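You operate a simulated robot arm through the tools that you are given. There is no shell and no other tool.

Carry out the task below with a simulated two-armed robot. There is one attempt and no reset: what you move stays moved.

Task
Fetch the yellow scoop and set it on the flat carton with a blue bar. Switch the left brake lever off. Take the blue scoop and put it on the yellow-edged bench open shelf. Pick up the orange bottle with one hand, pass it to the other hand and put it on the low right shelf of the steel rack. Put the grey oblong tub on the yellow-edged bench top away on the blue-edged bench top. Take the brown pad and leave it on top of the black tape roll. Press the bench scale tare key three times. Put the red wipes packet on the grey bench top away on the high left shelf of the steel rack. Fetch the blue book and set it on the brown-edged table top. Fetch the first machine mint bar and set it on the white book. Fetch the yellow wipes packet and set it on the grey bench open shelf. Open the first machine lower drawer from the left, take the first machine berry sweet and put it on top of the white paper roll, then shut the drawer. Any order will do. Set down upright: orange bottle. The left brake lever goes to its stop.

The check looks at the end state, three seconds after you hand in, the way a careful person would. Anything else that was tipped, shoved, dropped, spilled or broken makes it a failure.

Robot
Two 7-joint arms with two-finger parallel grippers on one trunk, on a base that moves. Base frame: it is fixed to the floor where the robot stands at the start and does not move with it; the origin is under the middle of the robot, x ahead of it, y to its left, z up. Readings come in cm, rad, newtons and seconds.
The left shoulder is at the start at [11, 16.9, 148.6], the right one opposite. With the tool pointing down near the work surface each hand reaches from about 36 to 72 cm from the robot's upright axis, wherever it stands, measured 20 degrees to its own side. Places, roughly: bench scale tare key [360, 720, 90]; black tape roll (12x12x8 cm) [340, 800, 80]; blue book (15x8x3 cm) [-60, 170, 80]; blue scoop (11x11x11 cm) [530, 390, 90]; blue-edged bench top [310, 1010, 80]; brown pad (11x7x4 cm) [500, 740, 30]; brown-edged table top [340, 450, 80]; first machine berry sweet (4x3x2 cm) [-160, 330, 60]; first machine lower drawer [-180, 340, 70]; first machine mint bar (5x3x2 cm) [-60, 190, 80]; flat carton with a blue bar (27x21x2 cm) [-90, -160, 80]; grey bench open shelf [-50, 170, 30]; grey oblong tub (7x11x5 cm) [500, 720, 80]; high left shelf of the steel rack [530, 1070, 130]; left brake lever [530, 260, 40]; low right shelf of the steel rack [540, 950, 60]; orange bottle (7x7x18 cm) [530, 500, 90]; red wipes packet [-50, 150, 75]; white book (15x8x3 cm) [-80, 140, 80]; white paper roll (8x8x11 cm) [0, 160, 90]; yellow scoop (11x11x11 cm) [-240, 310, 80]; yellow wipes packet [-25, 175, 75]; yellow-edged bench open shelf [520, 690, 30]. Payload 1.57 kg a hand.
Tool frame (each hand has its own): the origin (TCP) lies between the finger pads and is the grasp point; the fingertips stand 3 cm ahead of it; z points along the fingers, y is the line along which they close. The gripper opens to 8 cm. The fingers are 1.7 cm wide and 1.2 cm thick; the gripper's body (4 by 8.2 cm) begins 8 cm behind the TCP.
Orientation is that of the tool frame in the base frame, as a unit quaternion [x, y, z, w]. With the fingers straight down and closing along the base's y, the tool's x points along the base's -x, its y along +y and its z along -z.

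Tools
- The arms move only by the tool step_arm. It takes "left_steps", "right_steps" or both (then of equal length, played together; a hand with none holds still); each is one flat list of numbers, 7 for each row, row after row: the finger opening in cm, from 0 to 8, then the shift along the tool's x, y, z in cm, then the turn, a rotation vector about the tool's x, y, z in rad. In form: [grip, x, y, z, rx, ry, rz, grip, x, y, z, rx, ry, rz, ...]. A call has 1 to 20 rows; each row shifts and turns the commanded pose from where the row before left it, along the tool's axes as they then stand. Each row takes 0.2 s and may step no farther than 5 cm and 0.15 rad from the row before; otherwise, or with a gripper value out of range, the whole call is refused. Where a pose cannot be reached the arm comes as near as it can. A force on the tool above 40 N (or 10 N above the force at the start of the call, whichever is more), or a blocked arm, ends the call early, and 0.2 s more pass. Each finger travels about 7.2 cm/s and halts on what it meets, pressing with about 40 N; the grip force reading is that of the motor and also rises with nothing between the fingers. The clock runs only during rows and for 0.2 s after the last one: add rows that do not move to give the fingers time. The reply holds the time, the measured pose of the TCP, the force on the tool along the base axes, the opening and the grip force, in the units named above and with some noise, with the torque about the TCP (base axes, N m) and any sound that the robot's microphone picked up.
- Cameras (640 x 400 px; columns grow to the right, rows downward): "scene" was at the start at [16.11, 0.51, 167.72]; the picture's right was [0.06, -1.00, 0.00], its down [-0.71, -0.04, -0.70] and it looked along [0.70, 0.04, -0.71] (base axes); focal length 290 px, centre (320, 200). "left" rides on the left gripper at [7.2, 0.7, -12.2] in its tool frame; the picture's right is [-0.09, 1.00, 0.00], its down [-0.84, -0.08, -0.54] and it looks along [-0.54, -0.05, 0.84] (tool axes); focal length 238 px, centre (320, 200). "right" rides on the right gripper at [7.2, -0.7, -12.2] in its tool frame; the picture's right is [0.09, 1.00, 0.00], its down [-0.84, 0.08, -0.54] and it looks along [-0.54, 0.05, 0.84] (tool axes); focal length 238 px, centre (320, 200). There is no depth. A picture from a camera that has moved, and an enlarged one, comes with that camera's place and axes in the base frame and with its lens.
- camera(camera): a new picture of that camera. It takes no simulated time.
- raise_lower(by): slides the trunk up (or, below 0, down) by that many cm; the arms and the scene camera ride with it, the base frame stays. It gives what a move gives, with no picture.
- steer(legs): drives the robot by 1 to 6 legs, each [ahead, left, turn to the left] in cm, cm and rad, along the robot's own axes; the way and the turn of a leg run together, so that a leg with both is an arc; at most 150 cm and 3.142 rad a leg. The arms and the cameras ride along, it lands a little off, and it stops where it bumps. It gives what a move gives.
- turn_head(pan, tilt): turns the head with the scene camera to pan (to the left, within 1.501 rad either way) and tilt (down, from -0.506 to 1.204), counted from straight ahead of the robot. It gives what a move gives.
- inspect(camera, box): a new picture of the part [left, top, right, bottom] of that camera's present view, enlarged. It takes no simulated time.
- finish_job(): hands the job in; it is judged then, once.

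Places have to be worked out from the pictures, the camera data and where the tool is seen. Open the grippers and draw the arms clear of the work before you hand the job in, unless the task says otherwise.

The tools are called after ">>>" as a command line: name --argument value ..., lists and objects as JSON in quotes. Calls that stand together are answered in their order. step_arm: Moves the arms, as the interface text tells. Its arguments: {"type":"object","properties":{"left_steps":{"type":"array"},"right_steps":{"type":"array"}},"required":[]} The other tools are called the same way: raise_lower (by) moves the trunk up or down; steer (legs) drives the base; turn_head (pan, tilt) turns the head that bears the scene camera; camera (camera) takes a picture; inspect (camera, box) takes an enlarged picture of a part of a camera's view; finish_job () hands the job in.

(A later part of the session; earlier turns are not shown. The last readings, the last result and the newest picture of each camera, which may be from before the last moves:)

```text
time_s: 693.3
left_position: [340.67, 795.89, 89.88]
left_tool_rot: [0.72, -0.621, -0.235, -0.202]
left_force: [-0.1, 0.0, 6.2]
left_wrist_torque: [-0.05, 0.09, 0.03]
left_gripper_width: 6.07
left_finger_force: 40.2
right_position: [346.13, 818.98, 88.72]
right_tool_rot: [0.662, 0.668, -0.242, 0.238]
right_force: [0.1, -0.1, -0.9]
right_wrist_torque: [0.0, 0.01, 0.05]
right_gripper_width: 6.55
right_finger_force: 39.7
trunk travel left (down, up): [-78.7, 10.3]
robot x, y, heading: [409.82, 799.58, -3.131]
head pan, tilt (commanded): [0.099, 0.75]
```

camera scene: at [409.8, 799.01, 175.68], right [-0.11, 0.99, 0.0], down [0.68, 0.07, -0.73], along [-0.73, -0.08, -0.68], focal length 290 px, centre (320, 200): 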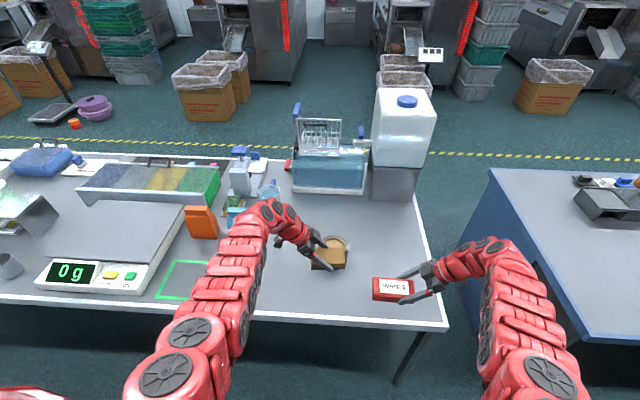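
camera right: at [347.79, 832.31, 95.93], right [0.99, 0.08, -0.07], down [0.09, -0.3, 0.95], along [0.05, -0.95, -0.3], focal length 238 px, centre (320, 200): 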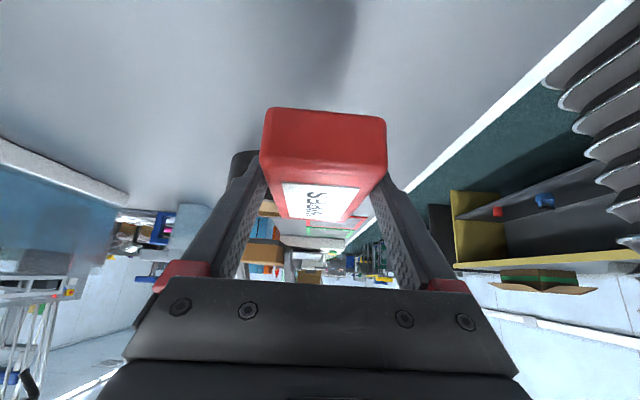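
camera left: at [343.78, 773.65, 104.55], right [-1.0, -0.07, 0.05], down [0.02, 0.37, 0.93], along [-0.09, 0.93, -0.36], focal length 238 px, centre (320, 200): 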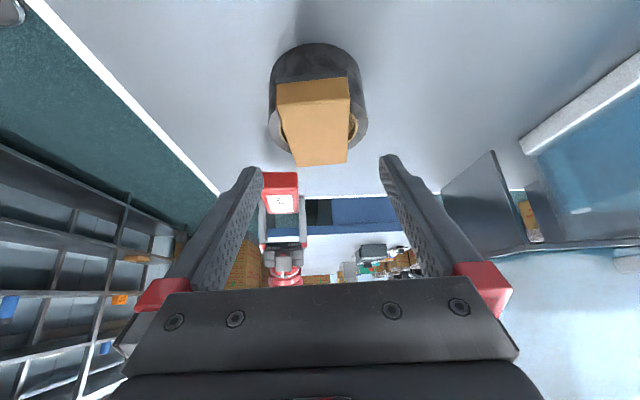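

Contact again (6 N). I release and withdraw along the tool axis, then check.

>>> step_arm --left_steps '[6.5, 0, 0, 0, 0, 0, 0, 8, 0, 0, 0, 0, 0, 0, 8, 0, 0, 0, 0, 0, 0, 8, 0, 0, -3, 0, 0, 0, 8, 0, 0, -4, 0, 0, 0, 8, 0, 0, -4, 0, 0, 0, 8, 0, 0, -4, 0, 0, 0]'

>>> inspect --camera "scene" --box '[280, 220, 380, 300]'

>>> camera --camera "scene"

```text
time_s: 694.9
left_position: [342.16, 787.21, 102.09]
left_tool_rot: [0.72, -0.621, -0.235, -0.203]
left_force: [0.0, -0.1, 0.4]
left_wrist_torque: [0.03, 0.02, 0.01]
left_gripper_width: 7.99
left_finger_force: 0.0
right_position: [346.01, 818.89, 88.68]
right_tool_rot: [0.663, 0.667, -0.242, 0.238]
right_force: [-0.6, 0.5, -1.1]
right_wrist_torque: [0.02, -0.01, 0.02]
right_gripper_width: 6.55
right_finger_force: 40.1
trunk travel left (down, up): [-78.7, 10.3]
robot x, y, heading: [410.07, 799.75, -3.13]
head pan, tilt (commanded): [0.099, 0.75]
```

```text
5.00 times, centred on (330, 260) of scene
camera zoom: at [393.84, 798.72, 166.79], right [-0.11, 0.99, 0.0], down [0.68, 0.08, -0.73], along [-0.73, -0.08, -0.68], focal length 1448 px, centre (270, -100)
```

zoom: 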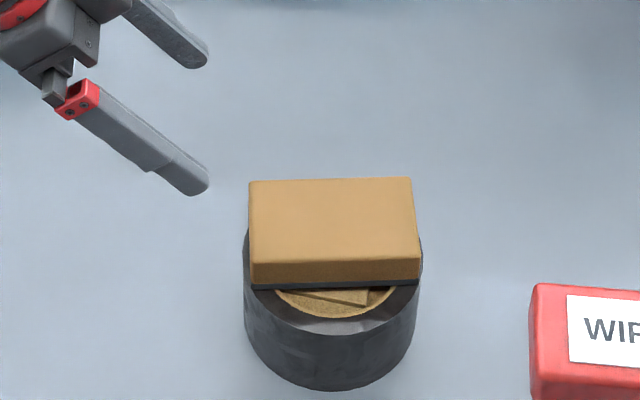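

```text
taken
camera scene: at [393.84, 798.72, 166.79], right [-0.11, 0.99, 0.0], down [0.68, 0.08, -0.73], along [-0.73, -0.08, -0.68], focal length 290 px, centre (320, 200)
```

scene: 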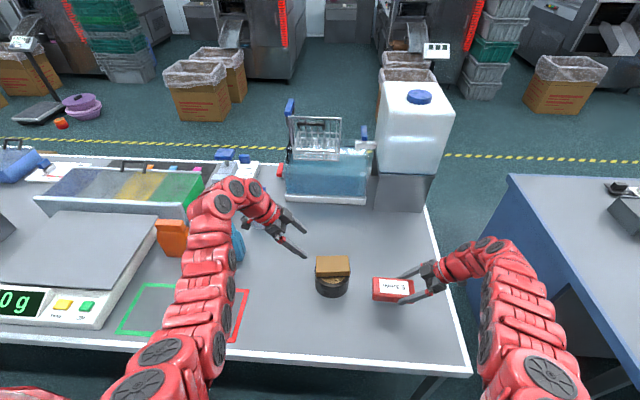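

The pad is now centred on the roll. Next the scale: I back off, raise the trunk a bit and strafe south to stand in front of it.

>>> raise_lower --by 9

>>> steer --legs '[[-18, 0, 0], [0, 66, 0]]'

>>> turn_head --pan 0.2 --tilt 0.85

>>> camera --camera "scene"

```text
time_s: 696.1
left_position: [342.0, 787.15, 110.97]
left_tool_rot: [0.72, -0.621, -0.235, -0.202]
left_force: [1.0, -0.5, 0.0]
left_wrist_torque: [-0.03, 0.03, 0.04]
left_gripper_width: 7.99
left_finger_force: 0.0
right_position: [346.13, 818.89, 97.75]
right_tool_rot: [0.663, 0.667, -0.241, 0.238]
right_force: [0.6, 0.3, -0.6]
right_wrist_torque: [0.0, 0.0, -0.04]
right_gripper_width: 6.53
right_finger_force: 40.0
trunk travel left (down, up): [-87.7, 1.3]
robot x, y, heading: [410.18, 799.84, -3.13]
head pan, tilt (commanded): [0.099, 0.75]
```

```text
time_s: 700.9
left_position: [360.01, 722.13, 111.04]
left_tool_rot: [0.717, -0.625, -0.233, -0.203]
left_force: [0.8, 0.3, 0.1]
left_wrist_torque: [0.0, 0.03, 0.02]
left_gripper_width: 8.02
left_finger_force: 0.0
right_position: [364.55, 753.96, 97.61]
right_tool_rot: [0.667, 0.663, -0.244, 0.236]
right_force: [0.4, 1.1, -1.1]
right_wrist_torque: [0.05, 0.0, -0.03]
right_gripper_width: 6.55
right_finger_force: 39.7
trunk travel left (down, up): [-87.7, 1.3]
robot x, y, heading: [428.47, 733.94, -3.14]
head pan, tilt (commanded): [0.099, 0.75]
```

```text
time_s: 701.6
left_position: [360.14, 722.21, 111.1]
left_tool_rot: [0.717, -0.625, -0.233, -0.204]
left_force: [0.9, 0.0, -0.2]
left_wrist_torque: [-0.02, -0.01, -0.03]
left_gripper_width: 7.98
left_finger_force: 0.1
right_position: [364.49, 753.86, 97.88]
right_tool_rot: [0.667, 0.664, -0.242, 0.237]
right_force: [0.3, -0.4, -0.6]
right_wrist_torque: [0.02, -0.01, -0.01]
right_gripper_width: 6.53
right_finger_force: 40.3
trunk travel left (down, up): [-87.7, 1.3]
robot x, y, heading: [428.54, 734.02, -3.14]
head pan, tilt (commanded): [0.201, 0.85]
```

```text
taken
camera scene: at [412.55, 732.43, 174.98], right [-0.2, 0.98, 0.0], down [0.74, 0.15, -0.66], along [-0.65, -0.13, -0.75], focal length 290 px, centre (320, 200)
```

scene: 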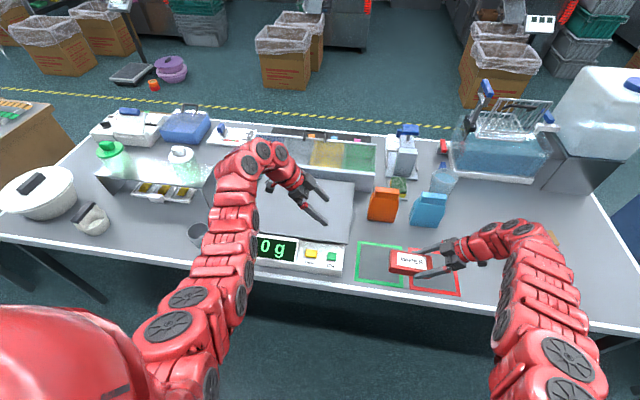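

>>> inspect --camera "scene" --box '[240, 215, 360, 285]'

>>> inspect --camera "scene" --box '[290, 235, 350, 275]'

```text
5.33 times, centred on (300, 250) of scene
camera zoom: at [412.55, 732.43, 174.98], right [-0.2, 0.98, 0.0], down [0.74, 0.15, -0.66], along [-0.65, -0.13, -0.75], focal length 1544 px, centre (427, -67)
```

zoom: 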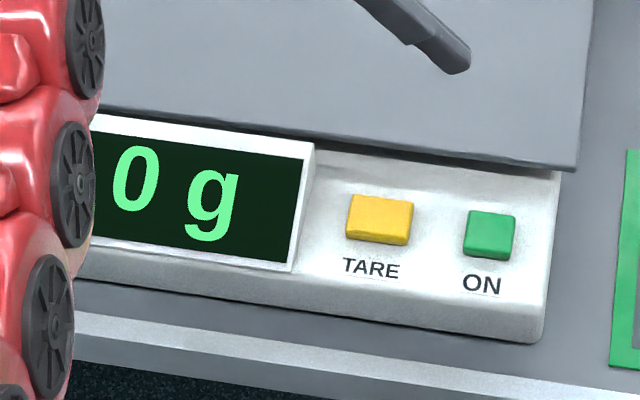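

```text
10.00 times, centred on (320, 255) of scene
camera zoom: at [412.55, 732.43, 174.98], right [-0.2, 0.98, 0.0], down [0.74, 0.15, -0.66], along [-0.65, -0.13, -0.75], focal length 2896 px, centre (320, -350)
```

zoom: 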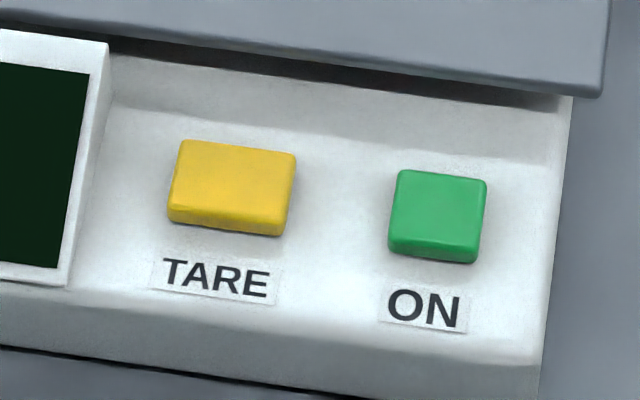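

The yellow TARE key is at about [363,719,88]. I straighten the left hand to vertical with closed fingers above it.

>>> step_arm --left_steps '[5, 0, 0, 0, 0, 0.15, 0, 2, 0, 0, 0, 0, 0.15, 0, 0, 0, 0, 0, 0, 0.15, 0, 0, 0, 0, 0, 0, 0.15, 0, 0, 0, 0, 0, 0, 0.02, 0]'

>>> camera --camera "left"

```text
time_s: 702.8
left_position: [360.22, 721.98, 111.06]
left_tool_rot: [0.754, -0.657, -0.003, -0.003]
left_force: [0.0, 0.2, 1.1]
left_wrist_torque: [0.02, 0.02, -0.02]
left_gripper_width: 0.0
left_finger_force: 21.3
right_position: [364.51, 753.88, 97.7]
right_tool_rot: [0.667, 0.664, -0.243, 0.235]
right_force: [0.3, 0.1, -0.3]
right_wrist_torque: [0.07, 0.02, 0.01]
right_gripper_width: 6.53
right_finger_force: 40.6
trunk travel left (down, up): [-87.7, 1.3]
robot x, y, heading: [428.41, 734.03, -3.139]
head pan, tilt (commanded): [0.201, 0.85]
```

```text
taken
camera left: at [360.54, 714.81, 123.29], right [-1.0, -0.04, 0.0], down [-0.04, 0.84, 0.55], along [-0.03, 0.55, -0.84], focal length 238 px, centre (320, 200)
```

left: 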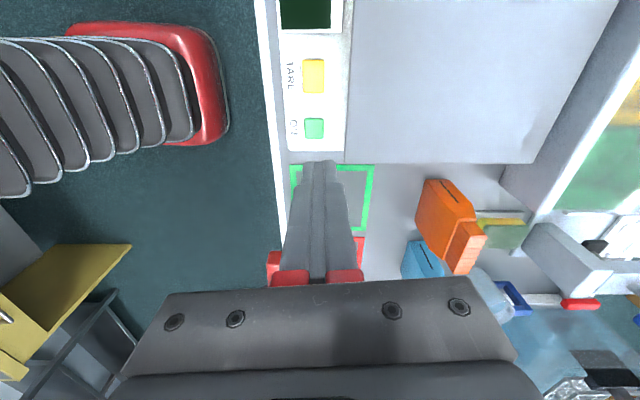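

The key is at about [362,718.7]. I move over it, lower the trunk 6 and then the arm to just above it.

>>> step_arm --left_steps '[0, 3.5, -1.33, 0, 0, 0, 0]'

>>> raise_lower --by -6

>>> step_arm --left_steps '[0, 0, 0, 3, 0, 0, 0, 0, 0, 0, 3, 0, 0, 0, 0, 0, 0, 3, 0, 0, 0]'

>>> camera --camera "left"

>>> inspect --camera "scene" --box '[240, 215, 360, 285]'

```text
time_s: 703.2
left_position: [361.98, 718.64, 111.13]
left_tool_rot: [0.753, -0.657, -0.004, -0.002]
left_force: [1.1, -0.6, -0.4]
left_wrist_torque: [0.03, -0.01, 0.0]
left_gripper_width: 0.03
left_finger_force: 21.5
right_position: [364.55, 753.86, 97.76]
right_tool_rot: [0.667, 0.663, -0.244, 0.236]
right_force: [-0.8, -0.5, -0.7]
right_wrist_torque: [0.04, 0.01, -0.04]
right_gripper_width: 6.53
right_finger_force: 39.7
trunk travel left (down, up): [-87.7, 1.3]
robot x, y, heading: [428.39, 733.9, 3.142]
head pan, tilt (commanded): [0.201, 0.85]
```

```text
time_s: 704.2
left_position: [362.0, 718.86, 105.16]
left_tool_rot: [0.753, -0.658, -0.003, -0.003]
left_force: [-0.3, 0.5, 0.4]
left_wrist_torque: [0.02, 0.01, 0.0]
left_gripper_width: 0.0
left_finger_force: 21.6
right_position: [364.57, 753.9, 91.65]
right_tool_rot: [0.667, 0.663, -0.244, 0.235]
right_force: [-0.1, 0.6, -1.3]
right_wrist_torque: [0.07, -0.01, -0.01]
right_gripper_width: 6.53
right_finger_force: 39.8
trunk travel left (down, up): [-81.7, 7.3]
robot x, y, heading: [428.22, 733.73, -3.141]
head pan, tilt (commanded): [0.201, 0.85]
```

```text
time_s: 705.0
left_position: [361.79, 718.99, 96.03]
left_tool_rot: [0.754, -0.657, -0.005, -0.003]
left_force: [-0.1, -0.3, 0.1]
left_wrist_torque: [0.02, -0.02, 0.0]
left_gripper_width: 0.0
left_finger_force: 21.4
right_position: [364.55, 753.86, 91.71]
right_tool_rot: [0.667, 0.663, -0.243, 0.237]
right_force: [0.6, -0.1, -0.4]
right_wrist_torque: [0.06, 0.0, -0.02]
right_gripper_width: 6.56
right_finger_force: 40.1
trunk travel left (down, up): [-81.7, 7.3]
robot x, y, heading: [428.17, 734.03, -3.143]
head pan, tilt (commanded): [0.201, 0.85]
```

```text
taken
camera left: at [362.24, 711.71, 108.18], right [-1.0, -0.04, 0.0], down [-0.04, 0.83, 0.55], along [-0.03, 0.55, -0.84], focal length 238 px, centre (320, 200)
```

left: 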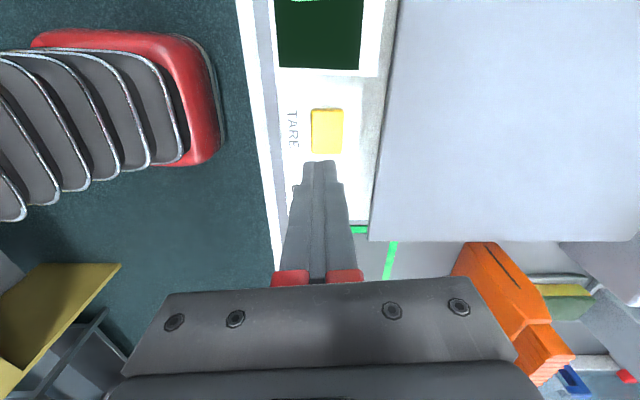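

```text
5.33 times, centred on (300, 250) of scene
camera zoom: at [412.52, 732.46, 168.97], right [-0.2, 0.98, 0.0], down [0.74, 0.15, -0.66], along [-0.65, -0.13, -0.75], focal length 1544 px, centre (427, -67)
```

zoom: 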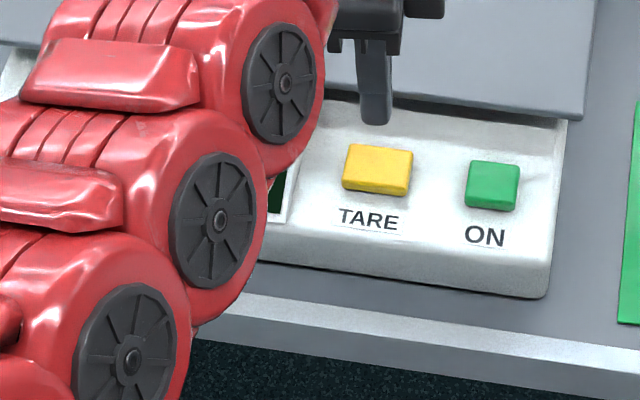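

Aligned over the key within a centimetre. I lower in 1 cm steps, watching the force and sounds.

>>> step_arm --left_steps '[0, 0, 0.6, 1.5, 0, 0, 0, 0, 0, 0, 1.5, 0, 0, 0, 0, 0, 0, 1, 0, 0, 0]'

>>> inspect --camera "scene" --box '[240, 215, 360, 285]'

```text
time_s: 705.8
left_position: [361.32, 718.88, 92.07]
left_tool_rot: [0.754, -0.657, -0.004, -0.003]
left_force: [0.5, 0.5, 0.7]
left_wrist_torque: [0.03, 0.01, 0.03]
left_gripper_width: 0.0
left_finger_force: 20.8
right_position: [364.69, 753.77, 91.76]
right_tool_rot: [0.667, 0.663, -0.243, 0.237]
right_force: [-0.2, 0.2, -0.8]
right_wrist_torque: [0.03, 0.01, 0.0]
right_gripper_width: 6.56
right_finger_force: 40.2
trunk travel left (down, up): [-81.7, 7.3]
robot x, y, heading: [428.36, 734.2, -3.141]
head pan, tilt (commanded): [0.201, 0.85]
```

```text
5.33 times, centred on (300, 250) of scene
camera zoom: at [412.55, 732.48, 168.97], right [-0.2, 0.98, 0.0], down [0.74, 0.15, -0.66], along [-0.65, -0.13, -0.75], focal length 1544 px, centre (427, -67)
```

zoom: 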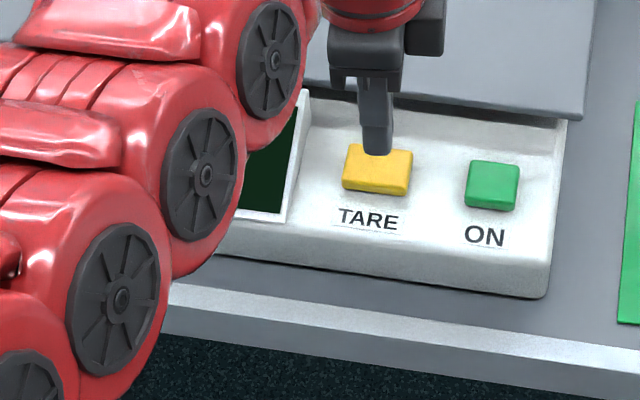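

The tip is just above the key. I go on in half-centimetre steps.

>>> step_arm --left_steps '[0, 0, 0, 0.5, 0, 0, 0, 0, 0, 0, 0.5, 0, 0, 0]'

>>> step_arm --left_steps '[0, 0, 0, 0.5, 0, 0, 0]'

```text
time_s: 706.4
left_position: [361.49, 719.0, 90.94]
left_tool_rot: [0.753, -0.658, -0.004, -0.003]
left_force: [-0.5, -0.4, -0.1]
left_wrist_torque: [0.0, 0.06, 0.01]
left_gripper_width: 0.0
left_finger_force: 21.9
right_position: [364.53, 753.92, 91.64]
right_tool_rot: [0.667, 0.663, -0.244, 0.237]
right_force: [1.0, 0.0, -0.6]
right_wrist_torque: [0.02, 0.0, 0.0]
right_gripper_width: 6.55
right_finger_force: 39.4
trunk travel left (down, up): [-81.7, 7.3]
robot x, y, heading: [428.13, 733.98, -3.135]
head pan, tilt (commanded): [0.201, 0.85]
```

```text
time_s: 706.8
left_position: [361.48, 719.04, 90.62]
left_tool_rot: [0.753, -0.658, -0.002, -0.004]
left_force: [0.0, -0.6, -0.5]
left_wrist_torque: [0.03, -0.06, -0.01]
left_gripper_width: 0.01
left_finger_force: 21.5
right_position: [364.56, 753.79, 91.68]
right_tool_rot: [0.667, 0.664, -0.243, 0.237]
right_force: [0.4, 0.1, -1.3]
right_wrist_torque: [0.03, -0.02, -0.01]
right_gripper_width: 6.54
right_finger_force: 40.3
trunk travel left (down, up): [-81.7, 7.3]
robot x, y, heading: [428.4, 733.96, -3.14]
head pan, tilt (commanded): [0.201, 0.85]
```

>>> step_arm --left_steps '[0, 0, 0, 0.5, 0, 0, 0]'

>>> step_arm --left_steps '[0, 0, 0, 0.5, 0, 0, 0]'

>>> inspect --camera "scene" --box '[240, 215, 360, 285]'

```text
time_s: 707.2
left_position: [361.26, 719.03, 90.18]
left_tool_rot: [0.753, -0.657, -0.005, -0.003]
left_force: [-0.3, -0.3, 0.0]
left_wrist_torque: [-0.01, 0.0, -0.02]
left_gripper_width: 0.02
left_finger_force: 21.2
right_position: [364.57, 753.88, 91.71]
right_tool_rot: [0.667, 0.663, -0.243, 0.236]
right_force: [-0.3, -0.4, -0.6]
right_wrist_torque: [0.0, -0.03, 0.04]
right_gripper_width: 6.53
right_finger_force: 39.7
trunk travel left (down, up): [-81.7, 7.3]
robot x, y, heading: [428.14, 733.73, -3.14]
head pan, tilt (commanded): [0.201, 0.85]
```

```text
time_s: 707.6
left_position: [361.38, 718.91, 89.59]
left_tool_rot: [0.753, -0.658, -0.003, -0.003]
left_force: [-0.5, 1.5, -0.4]
left_wrist_torque: [-0.02, 0.03, -0.03]
left_gripper_width: 0.0
left_finger_force: 21.0
right_position: [364.6, 753.93, 91.64]
right_tool_rot: [0.666, 0.664, -0.243, 0.237]
right_force: [0.1, -0.2, -1.4]
right_wrist_torque: [0.03, 0.01, 0.01]
right_gripper_width: 6.52
right_finger_force: 40.5
trunk travel left (down, up): [-81.7, 7.3]
robot x, y, heading: [428.69, 734.13, -3.139]
head pan, tilt (commanded): [0.201, 0.85]
```

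```text
5.33 times, centred on (300, 250) of scene
camera zoom: at [412.53, 732.49, 168.97], right [-0.2, 0.98, 0.0], down [0.74, 0.15, -0.66], along [-0.65, -0.13, -0.75], focal length 1544 px, centre (427, -67)
```

zoom: 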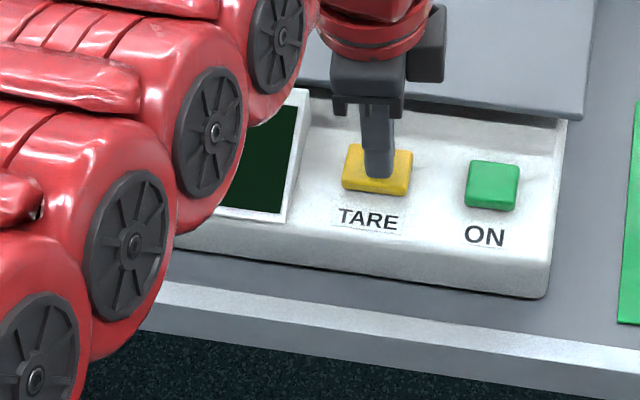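

Still no contact with the tip at about z 86.6. I continue in smaller steps.

>>> step_arm --left_steps '[0, 0, 0, 0.4, 0, 0, 0]'

>>> step_arm --left_steps '[0, 0, 0, 0.4, 0, 0, 0]'

>>> step_arm --left_steps '[0, 0, 0, 0.4, 0, 0, 0]'

```text
time_s: 708.0
left_position: [361.42, 719.04, 89.24]
left_tool_rot: [0.754, -0.657, -0.003, -0.003]
left_force: [-0.6, -0.1, -0.6]
left_wrist_torque: [0.03, -0.02, -0.01]
left_gripper_width: 0.0
left_finger_force: 21.2
right_position: [364.58, 753.84, 91.78]
right_tool_rot: [0.667, 0.663, -0.243, 0.237]
right_force: [0.4, -0.7, -0.9]
right_wrist_torque: [0.01, 0.0, -0.03]
right_gripper_width: 6.52
right_finger_force: 40.1
trunk travel left (down, up): [-81.7, 7.3]
robot x, y, heading: [428.29, 734.24, -3.139]
head pan, tilt (commanded): [0.201, 0.85]
```

```text
time_s: 708.4
left_position: [361.3, 719.12, 88.89]
left_tool_rot: [0.753, -0.658, -0.005, -0.003]
left_force: [-0.1, -1.0, 1.0]
left_wrist_torque: [-0.05, 0.0, 0.0]
left_gripper_width: 0.0
left_finger_force: 21.0
right_position: [364.62, 753.89, 91.77]
right_tool_rot: [0.667, 0.663, -0.244, 0.236]
right_force: [0.1, -0.5, -0.4]
right_wrist_torque: [0.01, 0.01, -0.03]
right_gripper_width: 6.53
right_finger_force: 39.8
trunk travel left (down, up): [-81.7, 7.3]
robot x, y, heading: [428.43, 733.79, -3.134]
head pan, tilt (commanded): [0.201, 0.85]
heard: click
```

```text
time_s: 708.8
left_position: [361.3, 719.14, 88.66]
left_tool_rot: [0.753, -0.658, -0.005, -0.001]
left_force: [-2.4, 0.2, 8.9]
left_wrist_torque: [-0.06, 0.04, 0.07]
left_gripper_width: 0.01
left_finger_force: 21.7
right_position: [364.72, 753.96, 92.01]
right_tool_rot: [0.666, 0.664, -0.244, 0.237]
right_force: [-0.3, 1.1, -0.2]
right_wrist_torque: [0.08, -0.02, -0.01]
right_gripper_width: 6.49
right_finger_force: 39.9
trunk travel left (down, up): [-81.7, 7.3]
robot x, y, heading: [428.09, 733.82, -3.143]
head pan, tilt (commanded): [0.201, 0.85]
```

I heard a click at z 88.9: that is press one. I lift 1.5 cm to release the key, then press again.

>>> step_arm --left_steps '[0, 0, 0, -0.8, 0, 0, 0, 0, 0, 0, -0.8, 0, 0, 0, 0, 0, 0, 0, 0, 0, 0]'

>>> step_arm --left_steps '[0, 0, 0, 0.7, 0, 0, 0, 0, 0, 0, 0.5, 0, 0, 0, 0, 0, 0, 0.4, 0, 0, 0]'

```text
time_s: 709.6
left_position: [361.36, 719.16, 89.93]
left_tool_rot: [0.754, -0.657, -0.003, -0.003]
left_force: [-0.5, -0.4, 0.7]
left_wrist_torque: [-0.04, -0.01, 0.02]
left_gripper_width: 0.0
left_finger_force: 21.5
right_position: [364.5, 753.91, 91.64]
right_tool_rot: [0.667, 0.664, -0.243, 0.237]
right_force: [-0.7, 0.0, -1.1]
right_wrist_torque: [0.02, 0.0, 0.03]
right_gripper_width: 6.52
right_finger_force: 39.9
trunk travel left (down, up): [-81.7, 7.3]
robot x, y, heading: [428.42, 733.83, -3.144]
head pan, tilt (commanded): [0.201, 0.85]
```

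```text
time_s: 710.4
left_position: [361.35, 718.97, 88.53]
left_tool_rot: [0.754, -0.657, -0.004, -0.002]
left_force: [1.1, 1.2, 8.0]
left_wrist_torque: [-0.01, -0.03, 0.05]
left_gripper_width: 0.0
left_finger_force: 21.3
right_position: [364.6, 754.05, 91.79]
right_tool_rot: [0.666, 0.664, -0.244, 0.237]
right_force: [0.9, -0.9, -1.0]
right_wrist_torque: [0.02, -0.01, -0.02]
right_gripper_width: 6.56
right_finger_force: 40.2
trunk travel left (down, up): [-81.7, 7.3]
robot x, y, heading: [428.41, 734.18, -3.141]
head pan, tilt (commanded): [0.201, 0.85]
heard: click
```

Second click. I lift and press once more for the third and last time.

>>> step_arm --left_steps '[0, 0, 0, -0.8, 0, 0, 0, 0, 0, 0, -0.8, 0, 0, 0, 0, 0, 0, 0, 0, 0, 0]'

>>> step_arm --left_steps '[0, 0, 0, 0.7, 0, 0, 0, 0, 0, 0, 0.5, 0, 0, 0, 0, 0, 0, 0.4, 0, 0, 0]'

```text
time_s: 711.2
left_position: [361.43, 718.85, 89.83]
left_tool_rot: [0.754, -0.657, -0.004, -0.003]
left_force: [-0.1, 0.4, 0.1]
left_wrist_torque: [0.03, 0.05, 0.02]
left_gripper_width: 0.02
left_finger_force: 21.8
right_position: [364.47, 753.87, 91.66]
right_tool_rot: [0.667, 0.664, -0.243, 0.237]
right_force: [0.1, 0.4, -1.3]
right_wrist_torque: [0.05, 0.0, -0.01]
right_gripper_width: 6.54
right_finger_force: 40.1
trunk travel left (down, up): [-81.7, 7.3]
robot x, y, heading: [428.2, 733.88, -3.14]
head pan, tilt (commanded): [0.201, 0.85]
```

```text
time_s: 712.0
left_position: [361.42, 718.77, 88.53]
left_tool_rot: [0.753, -0.658, -0.004, -0.001]
left_force: [-1.5, -0.4, 11.3]
left_wrist_torque: [-0.03, 0.06, 0.05]
left_gripper_width: 0.01
left_finger_force: 21.7
right_position: [364.7, 753.85, 91.88]
right_tool_rot: [0.666, 0.664, -0.244, 0.236]
right_force: [-0.3, 0.7, -0.4]
right_wrist_torque: [0.02, 0.01, -0.02]
right_gripper_width: 6.54
right_finger_force: 39.6
trunk travel left (down, up): [-81.7, 7.3]
robot x, y, heading: [428.53, 734.08, -3.142]
head pan, tilt (commanded): [0.201, 0.85]
heard: click
```

Three clicks heard. I lift the hand away and raise the trunk.

>>> step_arm --left_steps '[0, 0, 0, -1, 0, 0, 0, 0, 0, 0, -3, 0, 0, 0, 3, 0, 0, -4, 0, 0, 0, 6, 0, 0, -4, 0, 0, 0, 8, 0, 0, -4, 0, 0, 0]'

>>> raise_lower --by 6

>>> camera --camera "scene"

```text
time_s: 713.2
left_position: [361.48, 718.92, 104.17]
left_tool_rot: [0.753, -0.658, -0.004, -0.003]
left_force: [0.0, -0.4, -0.4]
left_wrist_torque: [-0.03, 0.02, 0.0]
left_gripper_width: 7.98
left_finger_force: 0.1
right_position: [364.69, 753.75, 91.8]
right_tool_rot: [0.666, 0.664, -0.243, 0.236]
right_force: [0.8, 0.2, -1.3]
right_wrist_torque: [0.06, -0.02, -0.04]
right_gripper_width: 6.55
right_finger_force: 40.5
trunk travel left (down, up): [-81.7, 7.3]
robot x, y, heading: [428.47, 734.03, -3.138]
head pan, tilt (commanded): [0.201, 0.85]
```

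```text
time_s: 714.2
left_position: [361.36, 718.85, 110.07]
left_tool_rot: [0.754, -0.657, -0.003, -0.003]
left_force: [0.2, -0.3, -0.3]
left_wrist_torque: [0.02, -0.02, -0.01]
left_gripper_width: 7.98
left_finger_force: 0.0
right_position: [364.62, 753.79, 97.7]
right_tool_rot: [0.667, 0.664, -0.244, 0.237]
right_force: [-0.3, -0.4, -1.0]
right_wrist_torque: [0.02, -0.03, 0.0]
right_gripper_width: 6.54
right_finger_force: 40.3
trunk travel left (down, up): [-87.7, 1.3]
robot x, y, heading: [428.42, 733.99, -3.145]
head pan, tilt (commanded): [0.201, 0.85]
```

```text
taken
camera scene: at [412.54, 732.47, 174.97], right [-0.2, 0.98, 0.0], down [0.74, 0.15, -0.66], along [-0.65, -0.13, -0.75], focal length 290 px, centre (320, 200)
```

scene: 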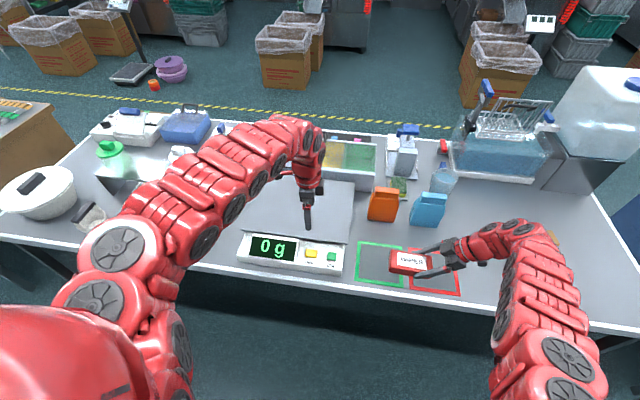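

Next the grey tub. I turn clockwise to face east and line up with it.

>>> steer --legs '[[0, 0, -3.14], [0, -22, 0]]'

>>> turn_head --pan 0.0 --tilt 0.8

>>> camera --camera "left"

>>> camera --camera "scene"

```text
time_s: 723.2
left_position: [495.3, 727.1, 109.96]
left_tool_rot: [0.657, 0.754, -0.004, 0.003]
left_force: [-0.1, 0.4, -0.5]
left_wrist_torque: [0.02, 0.01, 0.01]
left_gripper_width: 8.01
left_finger_force: 0.1
right_position: [492.09, 692.05, 97.7]
right_tool_rot: [-0.665, 0.666, 0.236, 0.243]
right_force: [0.6, 0.3, -1.9]
right_wrist_torque: [-0.03, -0.01, 0.03]
right_gripper_width: 6.53
right_finger_force: 39.7
trunk travel left (down, up): [-87.7, 1.3]
robot x, y, heading: [428.19, 712.01, -0.0]
head pan, tilt (commanded): [0.201, 0.85]
```

```text
time_s: 723.9
left_position: [495.22, 726.83, 110.1]
left_tool_rot: [0.657, 0.754, -0.003, 0.003]
left_force: [0.4, 0.8, 0.1]
left_wrist_torque: [0.0, 0.0, -0.03]
left_gripper_width: 7.99
left_finger_force: 0.0
right_position: [492.11, 691.87, 97.66]
right_tool_rot: [-0.665, 0.665, 0.237, 0.243]
right_force: [-1.2, 0.2, -1.2]
right_wrist_torque: [0.0, 0.01, 0.0]
right_gripper_width: 6.52
right_finger_force: 39.7
trunk travel left (down, up): [-87.7, 1.3]
robot x, y, heading: [428.27, 711.72, 0.005]
head pan, tilt (commanded): [0.0, 0.799]
```

```text
taken
camera left: at [494.97, 734.33, 122.24], right [1.0, 0.05, 0.0], down [0.04, -0.83, 0.55], along [0.03, -0.55, -0.84], focal length 238 px, centre (320, 200)
```

left: 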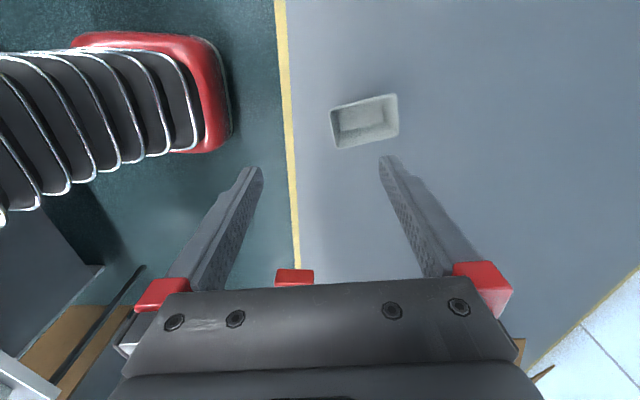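

```text
taken
camera scene: at [444.43, 711.8, 175.37], right [0.0, -1.0, 0.0], down [-0.72, 0.0, -0.7], along [0.7, 0.0, -0.72], focal length 290 px, centre (320, 200)
```

scene: 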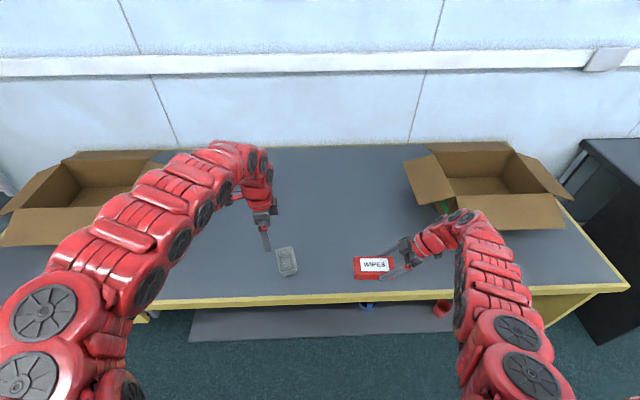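

The tub's long side runs along x (about 10 cm), so I need to close along y. I turn the left hand 90° back to its natural orientation.

>>> step_arm --left_steps '[8, 0, 0, 0, 0, 0, -0.143, 8, 0, 0, 0, 0, 0, -0.143, 8, 0, 0, 0, 0, 0, -0.143, 8, 0, 0, 0, 0, 0, -0.143, 8, 0, 0, 0, 0, 0, -0.143, 8, 0, 0, 0, 0, 0, -0.143, 8, 0, 0, 0, 0, 0, -0.143, 8, 0, 0, 0, 0, 0, -0.143, 8, 0, 0, 0, 0, 0, -0.143, 8, 0, 0, 0, 0, 0, -0.143, 8, 0, 0, 0, 0, 0, -0.143]'

>>> steer --legs '[[7, 0, 0]]'

>>> camera --camera "left"

```text
time_s: 726.3
left_position: [495.12, 727.17, 110.16]
left_tool_rot: [-0.071, 0.997, -0.004, 0.0]
left_force: [-0.8, 0.2, 0.6]
left_wrist_torque: [0.03, -0.04, 0.0]
left_gripper_width: 7.98
left_finger_force: 0.0
right_position: [492.07, 691.9, 97.59]
right_tool_rot: [-0.664, 0.666, 0.236, 0.244]
right_force: [-0.6, -1.2, -0.5]
right_wrist_torque: [-0.05, 0.03, 0.01]
right_gripper_width: 6.53
right_finger_force: 40.0
trunk travel left (down, up): [-87.7, 1.3]
robot x, y, heading: [428.1, 711.94, 0.003]
head pan, tilt (commanded): [0.0, 0.799]
```

```text
time_s: 727.4
left_position: [501.81, 727.03, 110.27]
left_tool_rot: [-0.068, 0.998, -0.006, 0.002]
left_force: [-0.1, 0.9, 0.1]
left_wrist_torque: [0.01, 0.0, 0.0]
left_gripper_width: 7.97
left_finger_force: 0.1
right_position: [498.77, 691.89, 97.77]
right_tool_rot: [-0.664, 0.666, 0.235, 0.245]
right_force: [0.2, 0.0, -1.2]
right_wrist_torque: [0.0, -0.02, -0.02]
right_gripper_width: 6.53
right_finger_force: 40.1
trunk travel left (down, up): [-87.7, 1.3]
robot x, y, heading: [434.98, 712.01, 0.004]
head pan, tilt (commanded): [0.0, 0.799]
```

```text
taken
camera left: at [494.62, 726.8, 122.48], right [-0.05, 1.0, -0.01], down [0.84, 0.04, 0.55], along [0.54, 0.02, -0.84], focal length 238 px, centre (320, 200)
```

left: 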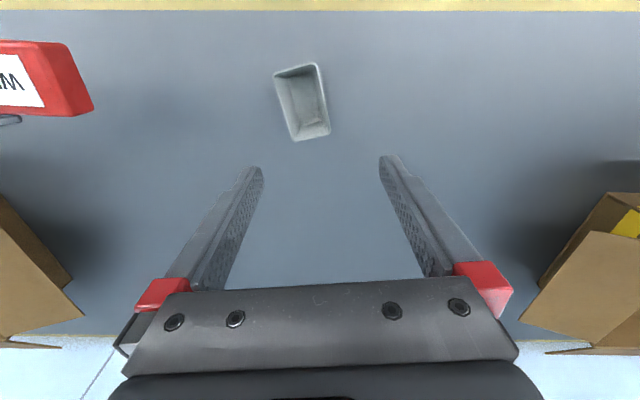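

The tub is centred at [501.8,724.4], turned about 14°, 6 cm across. I step 4 cm closer, align and yaw the hand, then lower.

>>> steer --legs '[[4, 0, 0]]'

>>> step_arm --left_steps '[8, 4.0, -2.0, 0, 0, 0, -0.105, 8, 0, -0.9, 0, 0, 0, 0]'

>>> raise_lower --by -10

>>> camera --camera "left"

```text
time_s: 728.2
left_position: [505.41, 726.95, 110.33]
left_tool_rot: [-0.069, 0.998, -0.005, 0.002]
left_force: [-0.3, -0.4, -0.4]
left_wrist_torque: [0.02, -0.09, 0.0]
left_gripper_width: 8.0
left_finger_force: 0.0
right_position: [502.45, 691.91, 98.04]
right_tool_rot: [-0.664, 0.666, 0.235, 0.246]
right_force: [-0.4, 0.0, -0.6]
right_wrist_torque: [-0.03, -0.06, 0.0]
right_gripper_width: 6.53
right_finger_force: 40.1
trunk travel left (down, up): [-87.7, 1.3]
robot x, y, heading: [439.33, 711.97, -0.003]
head pan, tilt (commanded): [0.0, 0.799]
```

```text
time_s: 728.8
left_position: [502.78, 723.18, 110.18]
left_tool_rot: [-0.122, 0.992, -0.004, 0.0]
left_force: [0.6, 0.8, 0.2]
left_wrist_torque: [0.01, -0.01, 0.0]
left_gripper_width: 8.01
left_finger_force: 0.1
left hand out of reach, approached as far as the arm can: row 1
right_position: [502.71, 691.69, 97.67]
right_tool_rot: [-0.663, 0.667, 0.236, 0.244]
right_force: [-0.8, -0.5, -0.2]
right_wrist_torque: [-0.01, 0.01, 0.0]
right_gripper_width: 6.51
right_finger_force: 39.8
trunk travel left (down, up): [-87.7, 1.3]
robot x, y, heading: [438.83, 711.91, 0.006]
head pan, tilt (commanded): [0.0, 0.799]
```

```text
time_s: 730.2
left_position: [502.94, 723.42, 100.09]
left_tool_rot: [-0.121, 0.993, -0.005, 0.0]
left_force: [-0.5, -0.8, -0.5]
left_wrist_torque: [0.0, 0.01, 0.01]
left_gripper_width: 8.01
left_finger_force: 0.1
right_position: [502.91, 691.93, 87.77]
right_tool_rot: [-0.663, 0.667, 0.237, 0.244]
right_force: [0.3, -0.1, -1.2]
right_wrist_torque: [-0.03, -0.02, -0.04]
right_gripper_width: 6.54
right_finger_force: 40.3
trunk travel left (down, up): [-77.7, 11.3]
robot x, y, heading: [439.23, 711.79, 0.001]
head pan, tilt (commanded): [0.0, 0.799]
```

```text
taken
camera left: at [495.82, 722.57, 112.31], right [-0.15, 0.99, -0.01], down [0.83, 0.13, 0.54], along [0.54, 0.07, -0.84], focal length 238 px, centre (320, 200)
```

left: 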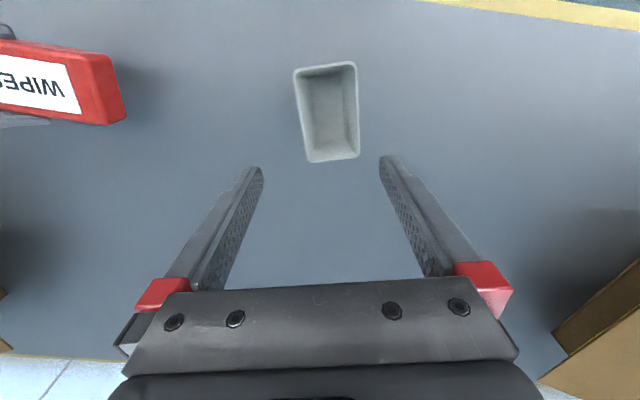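

Aligned within a degree. I shift 0.8 cm and descend to the rim.

>>> step_arm --left_steps '[8, 0.4, 0.8, 0, 0, 0, 0, 8, 0, 0, 4, 0, 0, 0, 8, 0, 0, 4, 0, 0, 0, 8, 0, 0, 3, 0, 0, 0]'

>>> camera --camera "left"

```text
time_s: 731.2
left_position: [502.47, 724.06, 89.26]
left_tool_rot: [-0.121, 0.993, -0.004, 0.0]
left_force: [1.0, -0.5, 0.5]
left_wrist_torque: [0.01, 0.02, 0.05]
left_gripper_width: 7.98
left_finger_force: 0.1
right_position: [502.9, 692.02, 87.66]
right_tool_rot: [-0.663, 0.667, 0.237, 0.244]
right_force: [-0.5, -0.4, -0.3]
right_wrist_torque: [-0.04, 0.01, 0.0]
right_gripper_width: 6.54
right_finger_force: 39.9
trunk travel left (down, up): [-77.7, 11.3]
robot x, y, heading: [439.31, 711.71, 0.002]
head pan, tilt (commanded): [0.0, 0.799]
```

```text
taken
camera left: at [495.43, 723.21, 101.4], right [-0.15, 0.99, -0.01], down [0.83, 0.13, 0.54], along [0.54, 0.07, -0.84], focal length 238 px, centre (320, 200)
```

left: 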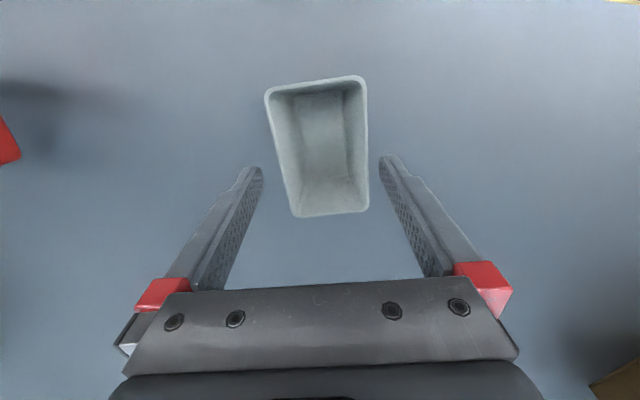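

Centred. I go down to TCP z≈84 and close.

>>> step_arm --left_steps '[8, 0, 0.1, 2.6, 0, 0, 0, 8, 0, 0, 2.5, 0, 0, 0]'

>>> step_arm --left_steps '[6.5, 0, 0, 0, 0, 0, 0, 5, 0, 0, 0, 0, 0, 0, 4, 0, 0, 0, 0, 0, 0, 4, 0, 0, 0, 0, 0, 0]'

>>> raise_lower --by 11

>>> camera --camera "left"

```text
time_s: 731.8
left_position: [502.43, 724.03, 83.86]
left_tool_rot: [-0.12, 0.993, -0.005, -0.001]
left_force: [-0.1, 0.1, -0.3]
left_wrist_torque: [-0.01, 0.01, 0.02]
left_gripper_width: 8.0
left_finger_force: 0.0
right_position: [502.8, 691.95, 87.65]
right_tool_rot: [-0.663, 0.667, 0.236, 0.243]
right_force: [0.3, -0.5, -0.9]
right_wrist_torque: [-0.04, -0.03, 0.01]
right_gripper_width: 6.54
right_finger_force: 40.1
trunk travel left (down, up): [-77.7, 11.3]
robot x, y, heading: [439.17, 711.7, 0.001]
head pan, tilt (commanded): [0.0, 0.799]
```

```text
time_s: 732.8
left_position: [502.52, 724.03, 83.83]
left_tool_rot: [-0.12, 0.993, -0.004, 0.0]
left_force: [0.3, 0.6, -0.5]
left_wrist_torque: [-0.01, 0.01, -0.01]
left_gripper_width: 6.41
left_finger_force: 40.5
right_position: [502.81, 692.02, 87.75]
right_tool_rot: [-0.664, 0.667, 0.237, 0.243]
right_force: [-0.4, -0.1, -0.7]
right_wrist_torque: [-0.02, 0.02, -0.01]
right_gripper_width: 6.55
right_finger_force: 40.0
trunk travel left (down, up): [-77.7, 11.3]
robot x, y, heading: [438.96, 712.02, 0.001]
head pan, tilt (commanded): [0.0, 0.799]
```

```text
time_s: 734.2
left_position: [502.42, 724.03, 94.81]
left_tool_rot: [-0.121, 0.993, -0.004, 0.0]
left_force: [-0.6, -0.6, -0.1]
left_wrist_torque: [0.02, 0.0, 0.03]
left_gripper_width: 6.41
left_finger_force: 40.5
right_position: [502.82, 691.86, 98.67]
right_tool_rot: [-0.663, 0.667, 0.237, 0.243]
right_force: [-0.1, 0.2, -1.0]
right_wrist_torque: [-0.03, 0.01, -0.02]
right_gripper_width: 6.53
right_finger_force: 39.9
trunk travel left (down, up): [-88.7, 0.3]
robot x, y, heading: [438.92, 711.93, 0.001]
head pan, tilt (commanded): [0.0, 0.799]
```

```text
taken
camera left: at [495.37, 723.1, 107.13], right [-0.15, 0.99, -0.01], down [0.83, 0.13, 0.54], along [0.54, 0.07, -0.84], focal length 238 px, centre (320, 200)
```

left: 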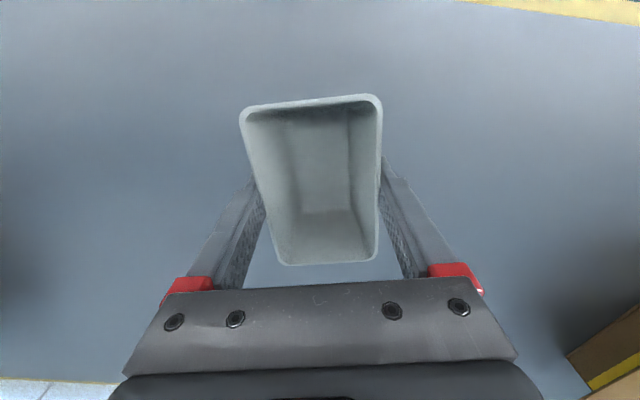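

The tub is held. I lift it higher, back into the corridor, turn north and drive toward the blue-edged bench and the rack.

>>> step_arm --left_steps '[4, 0, 0, -4, 0, 0, 0, 4, 0, 0, -4, 0, 0, 0]'

>>> steer --legs '[[-12, 0, 0], [0, 0, 1.57], [150, 0, 0]]'

>>> turn_head --pan 0.0 --tilt 0.45

>>> camera --camera "scene"

```text
time_s: 734.8
left_position: [502.76, 724.09, 103.12]
left_tool_rot: [-0.122, 0.993, -0.004, 0.0]
left_force: [-1.0, -0.1, -0.3]
left_wrist_torque: [0.02, -0.04, -0.01]
left_gripper_width: 6.4
left_finger_force: 39.6
right_position: [502.84, 691.86, 98.82]
right_tool_rot: [-0.664, 0.667, 0.237, 0.243]
right_force: [-0.4, -0.2, -0.5]
right_wrist_torque: [-0.04, -0.02, 0.0]
right_gripper_width: 6.54
right_finger_force: 40.0
trunk travel left (down, up): [-88.7, 0.3]
robot x, y, heading: [438.8, 712.07, -0.003]
head pan, tilt (commanded): [0.0, 0.799]
```

```text
time_s: 746.8
left_position: [410.95, 924.55, 102.79]
left_tool_rot: [0.797, -0.604, 0.003, -0.003]
left_force: [0.0, 0.6, -0.5]
left_wrist_torque: [0.03, 0.01, 0.02]
left_gripper_width: 6.39
left_finger_force: 40.3
right_position: [443.1, 925.67, 98.58]
right_tool_rot: [0.94, 0.012, -0.34, 0.001]
right_force: [1.0, 0.2, -1.3]
right_wrist_torque: [0.02, -0.03, 0.01]
right_gripper_width: 6.55
right_finger_force: 39.9
trunk travel left (down, up): [-88.7, 0.3]
robot x, y, heading: [425.03, 861.28, 1.6]
head pan, tilt (commanded): [0.0, 0.799]
```

```text
time_s: 747.7
left_position: [410.94, 924.61, 103.07]
left_tool_rot: [0.797, -0.604, 0.004, -0.003]
left_force: [0.2, -0.4, -0.6]
left_wrist_torque: [-0.01, 0.01, 0.02]
left_gripper_width: 6.37
left_finger_force: 39.5
right_position: [443.13, 925.68, 98.72]
right_tool_rot: [0.941, 0.012, -0.339, 0.001]
right_force: [-0.2, 0.1, -0.6]
right_wrist_torque: [0.02, -0.04, -0.01]
right_gripper_width: 6.54
right_finger_force: 39.8
trunk travel left (down, up): [-88.7, 0.3]
robot x, y, heading: [424.99, 861.72, 1.6]
head pan, tilt (commanded): [0.0, 0.45]
```

```text
taken
camera scene: at [424.55, 878.65, 179.41], right [1.0, 0.03, 0.0], down [0.01, -0.44, -0.9], along [-0.03, 0.9, -0.44], focal length 290 px, centre (320, 200)
```

scene: 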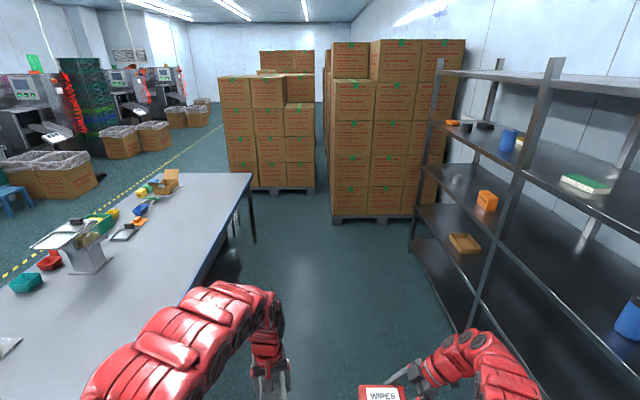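

I see the rack (two bays) on the right and the blue-edged bench on the left with a free east side. I move up along the bench and will set the tub down with a sideways reach.

>>> steer --legs '[[0, 0, -0.03], [95, 0, 0], [0, 20, 0]]'

>>> step_arm --left_steps '[4, 2, 4, 0, 0, 0, 0, 4, 2, 4, 0, 0, 0, 0, 4, 2, 4, 0, 0, 0, 0, 4, 2, 4, 0, 0, 0, 0, 4, 2, 4, 0, 0, 0, 0, 4, 2, 4, 0, 0, 0, 0, 4, 2, 4, 0, 0, 0, 0, 4, 2, 4, 0, 0, 0, 0]'

>>> turn_head --pan 0.8 --tilt 0.8

>>> camera --camera "scene"

```text
time_s: 754.2
left_position: [392.07, 1019.98, 102.83]
left_tool_rot: [0.791, -0.611, 0.003, -0.003]
left_force: [0.2, 0.0, -1.0]
left_wrist_torque: [0.02, 0.01, 0.0]
left_gripper_width: 6.38
left_finger_force: 40.1
right_position: [424.13, 1020.51, 98.75]
right_tool_rot: [0.94, 0.003, -0.34, -0.002]
right_force: [0.3, 0.5, -1.5]
right_wrist_torque: [-0.01, -0.03, -0.02]
right_gripper_width: 6.5
right_finger_force: 39.8
trunk travel left (down, up): [-88.7, 0.3]
robot x, y, heading: [404.89, 956.47, 1.582]
head pan, tilt (commanded): [0.0, 0.45]
```

```text
time_s: 756.0
left_position: [361.88, 1005.09, 99.02]
left_tool_rot: [0.79, -0.612, 0.005, -0.003]
left_force: [-0.8, -0.3, -0.8]
left_wrist_torque: [0.0, -0.02, -0.02]
left_gripper_width: 6.37
left_finger_force: 40.0
left hand out of reach, approached as far as the arm can: row 1, 2, 3, 4, 5, 6, 7, 8
right_position: [424.06, 1020.35, 98.76]
right_tool_rot: [0.941, 0.003, -0.338, -0.003]
right_force: [0.4, -0.7, -0.2]
right_wrist_torque: [0.0, -0.06, 0.03]
right_gripper_width: 6.53
right_finger_force: 40.2
trunk travel left (down, up): [-88.7, 0.3]
robot x, y, heading: [404.86, 956.71, 1.582]
head pan, tilt (commanded): [0.0, 0.45]
```

```text
time_s: 757.1
left_position: [362.07, 1005.09, 99.03]
left_tool_rot: [0.791, -0.611, 0.004, -0.004]
left_force: [-0.7, -0.3, -0.3]
left_wrist_torque: [-0.02, -0.01, 0.04]
left_gripper_width: 6.4
left_finger_force: 40.0
right_position: [424.09, 1020.51, 98.73]
right_tool_rot: [0.941, 0.004, -0.339, -0.002]
right_force: [-0.1, 0.0, -1.6]
right_wrist_torque: [-0.01, -0.08, -0.02]
right_gripper_width: 6.54
right_finger_force: 39.4
trunk travel left (down, up): [-88.7, 0.3]
robot x, y, heading: [404.66, 956.62, 1.58]
head pan, tilt (commanded): [0.799, 0.799]
```

```text
taken
camera scene: at [398.83, 970.14, 176.38], right [0.69, 0.73, 0.0], down [0.52, -0.49, -0.7], along [-0.51, 0.48, -0.72], focal length 290 px, centre (320, 200)
```

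scene: 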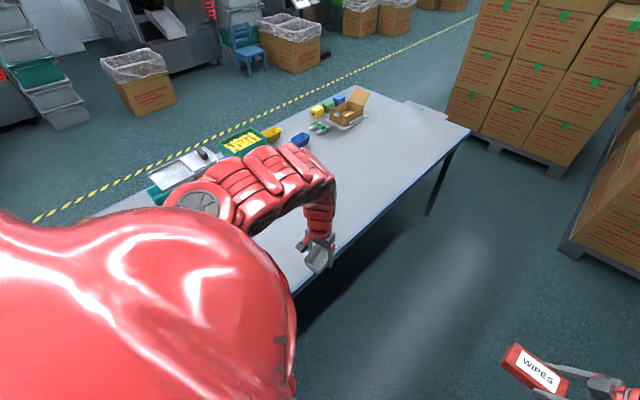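

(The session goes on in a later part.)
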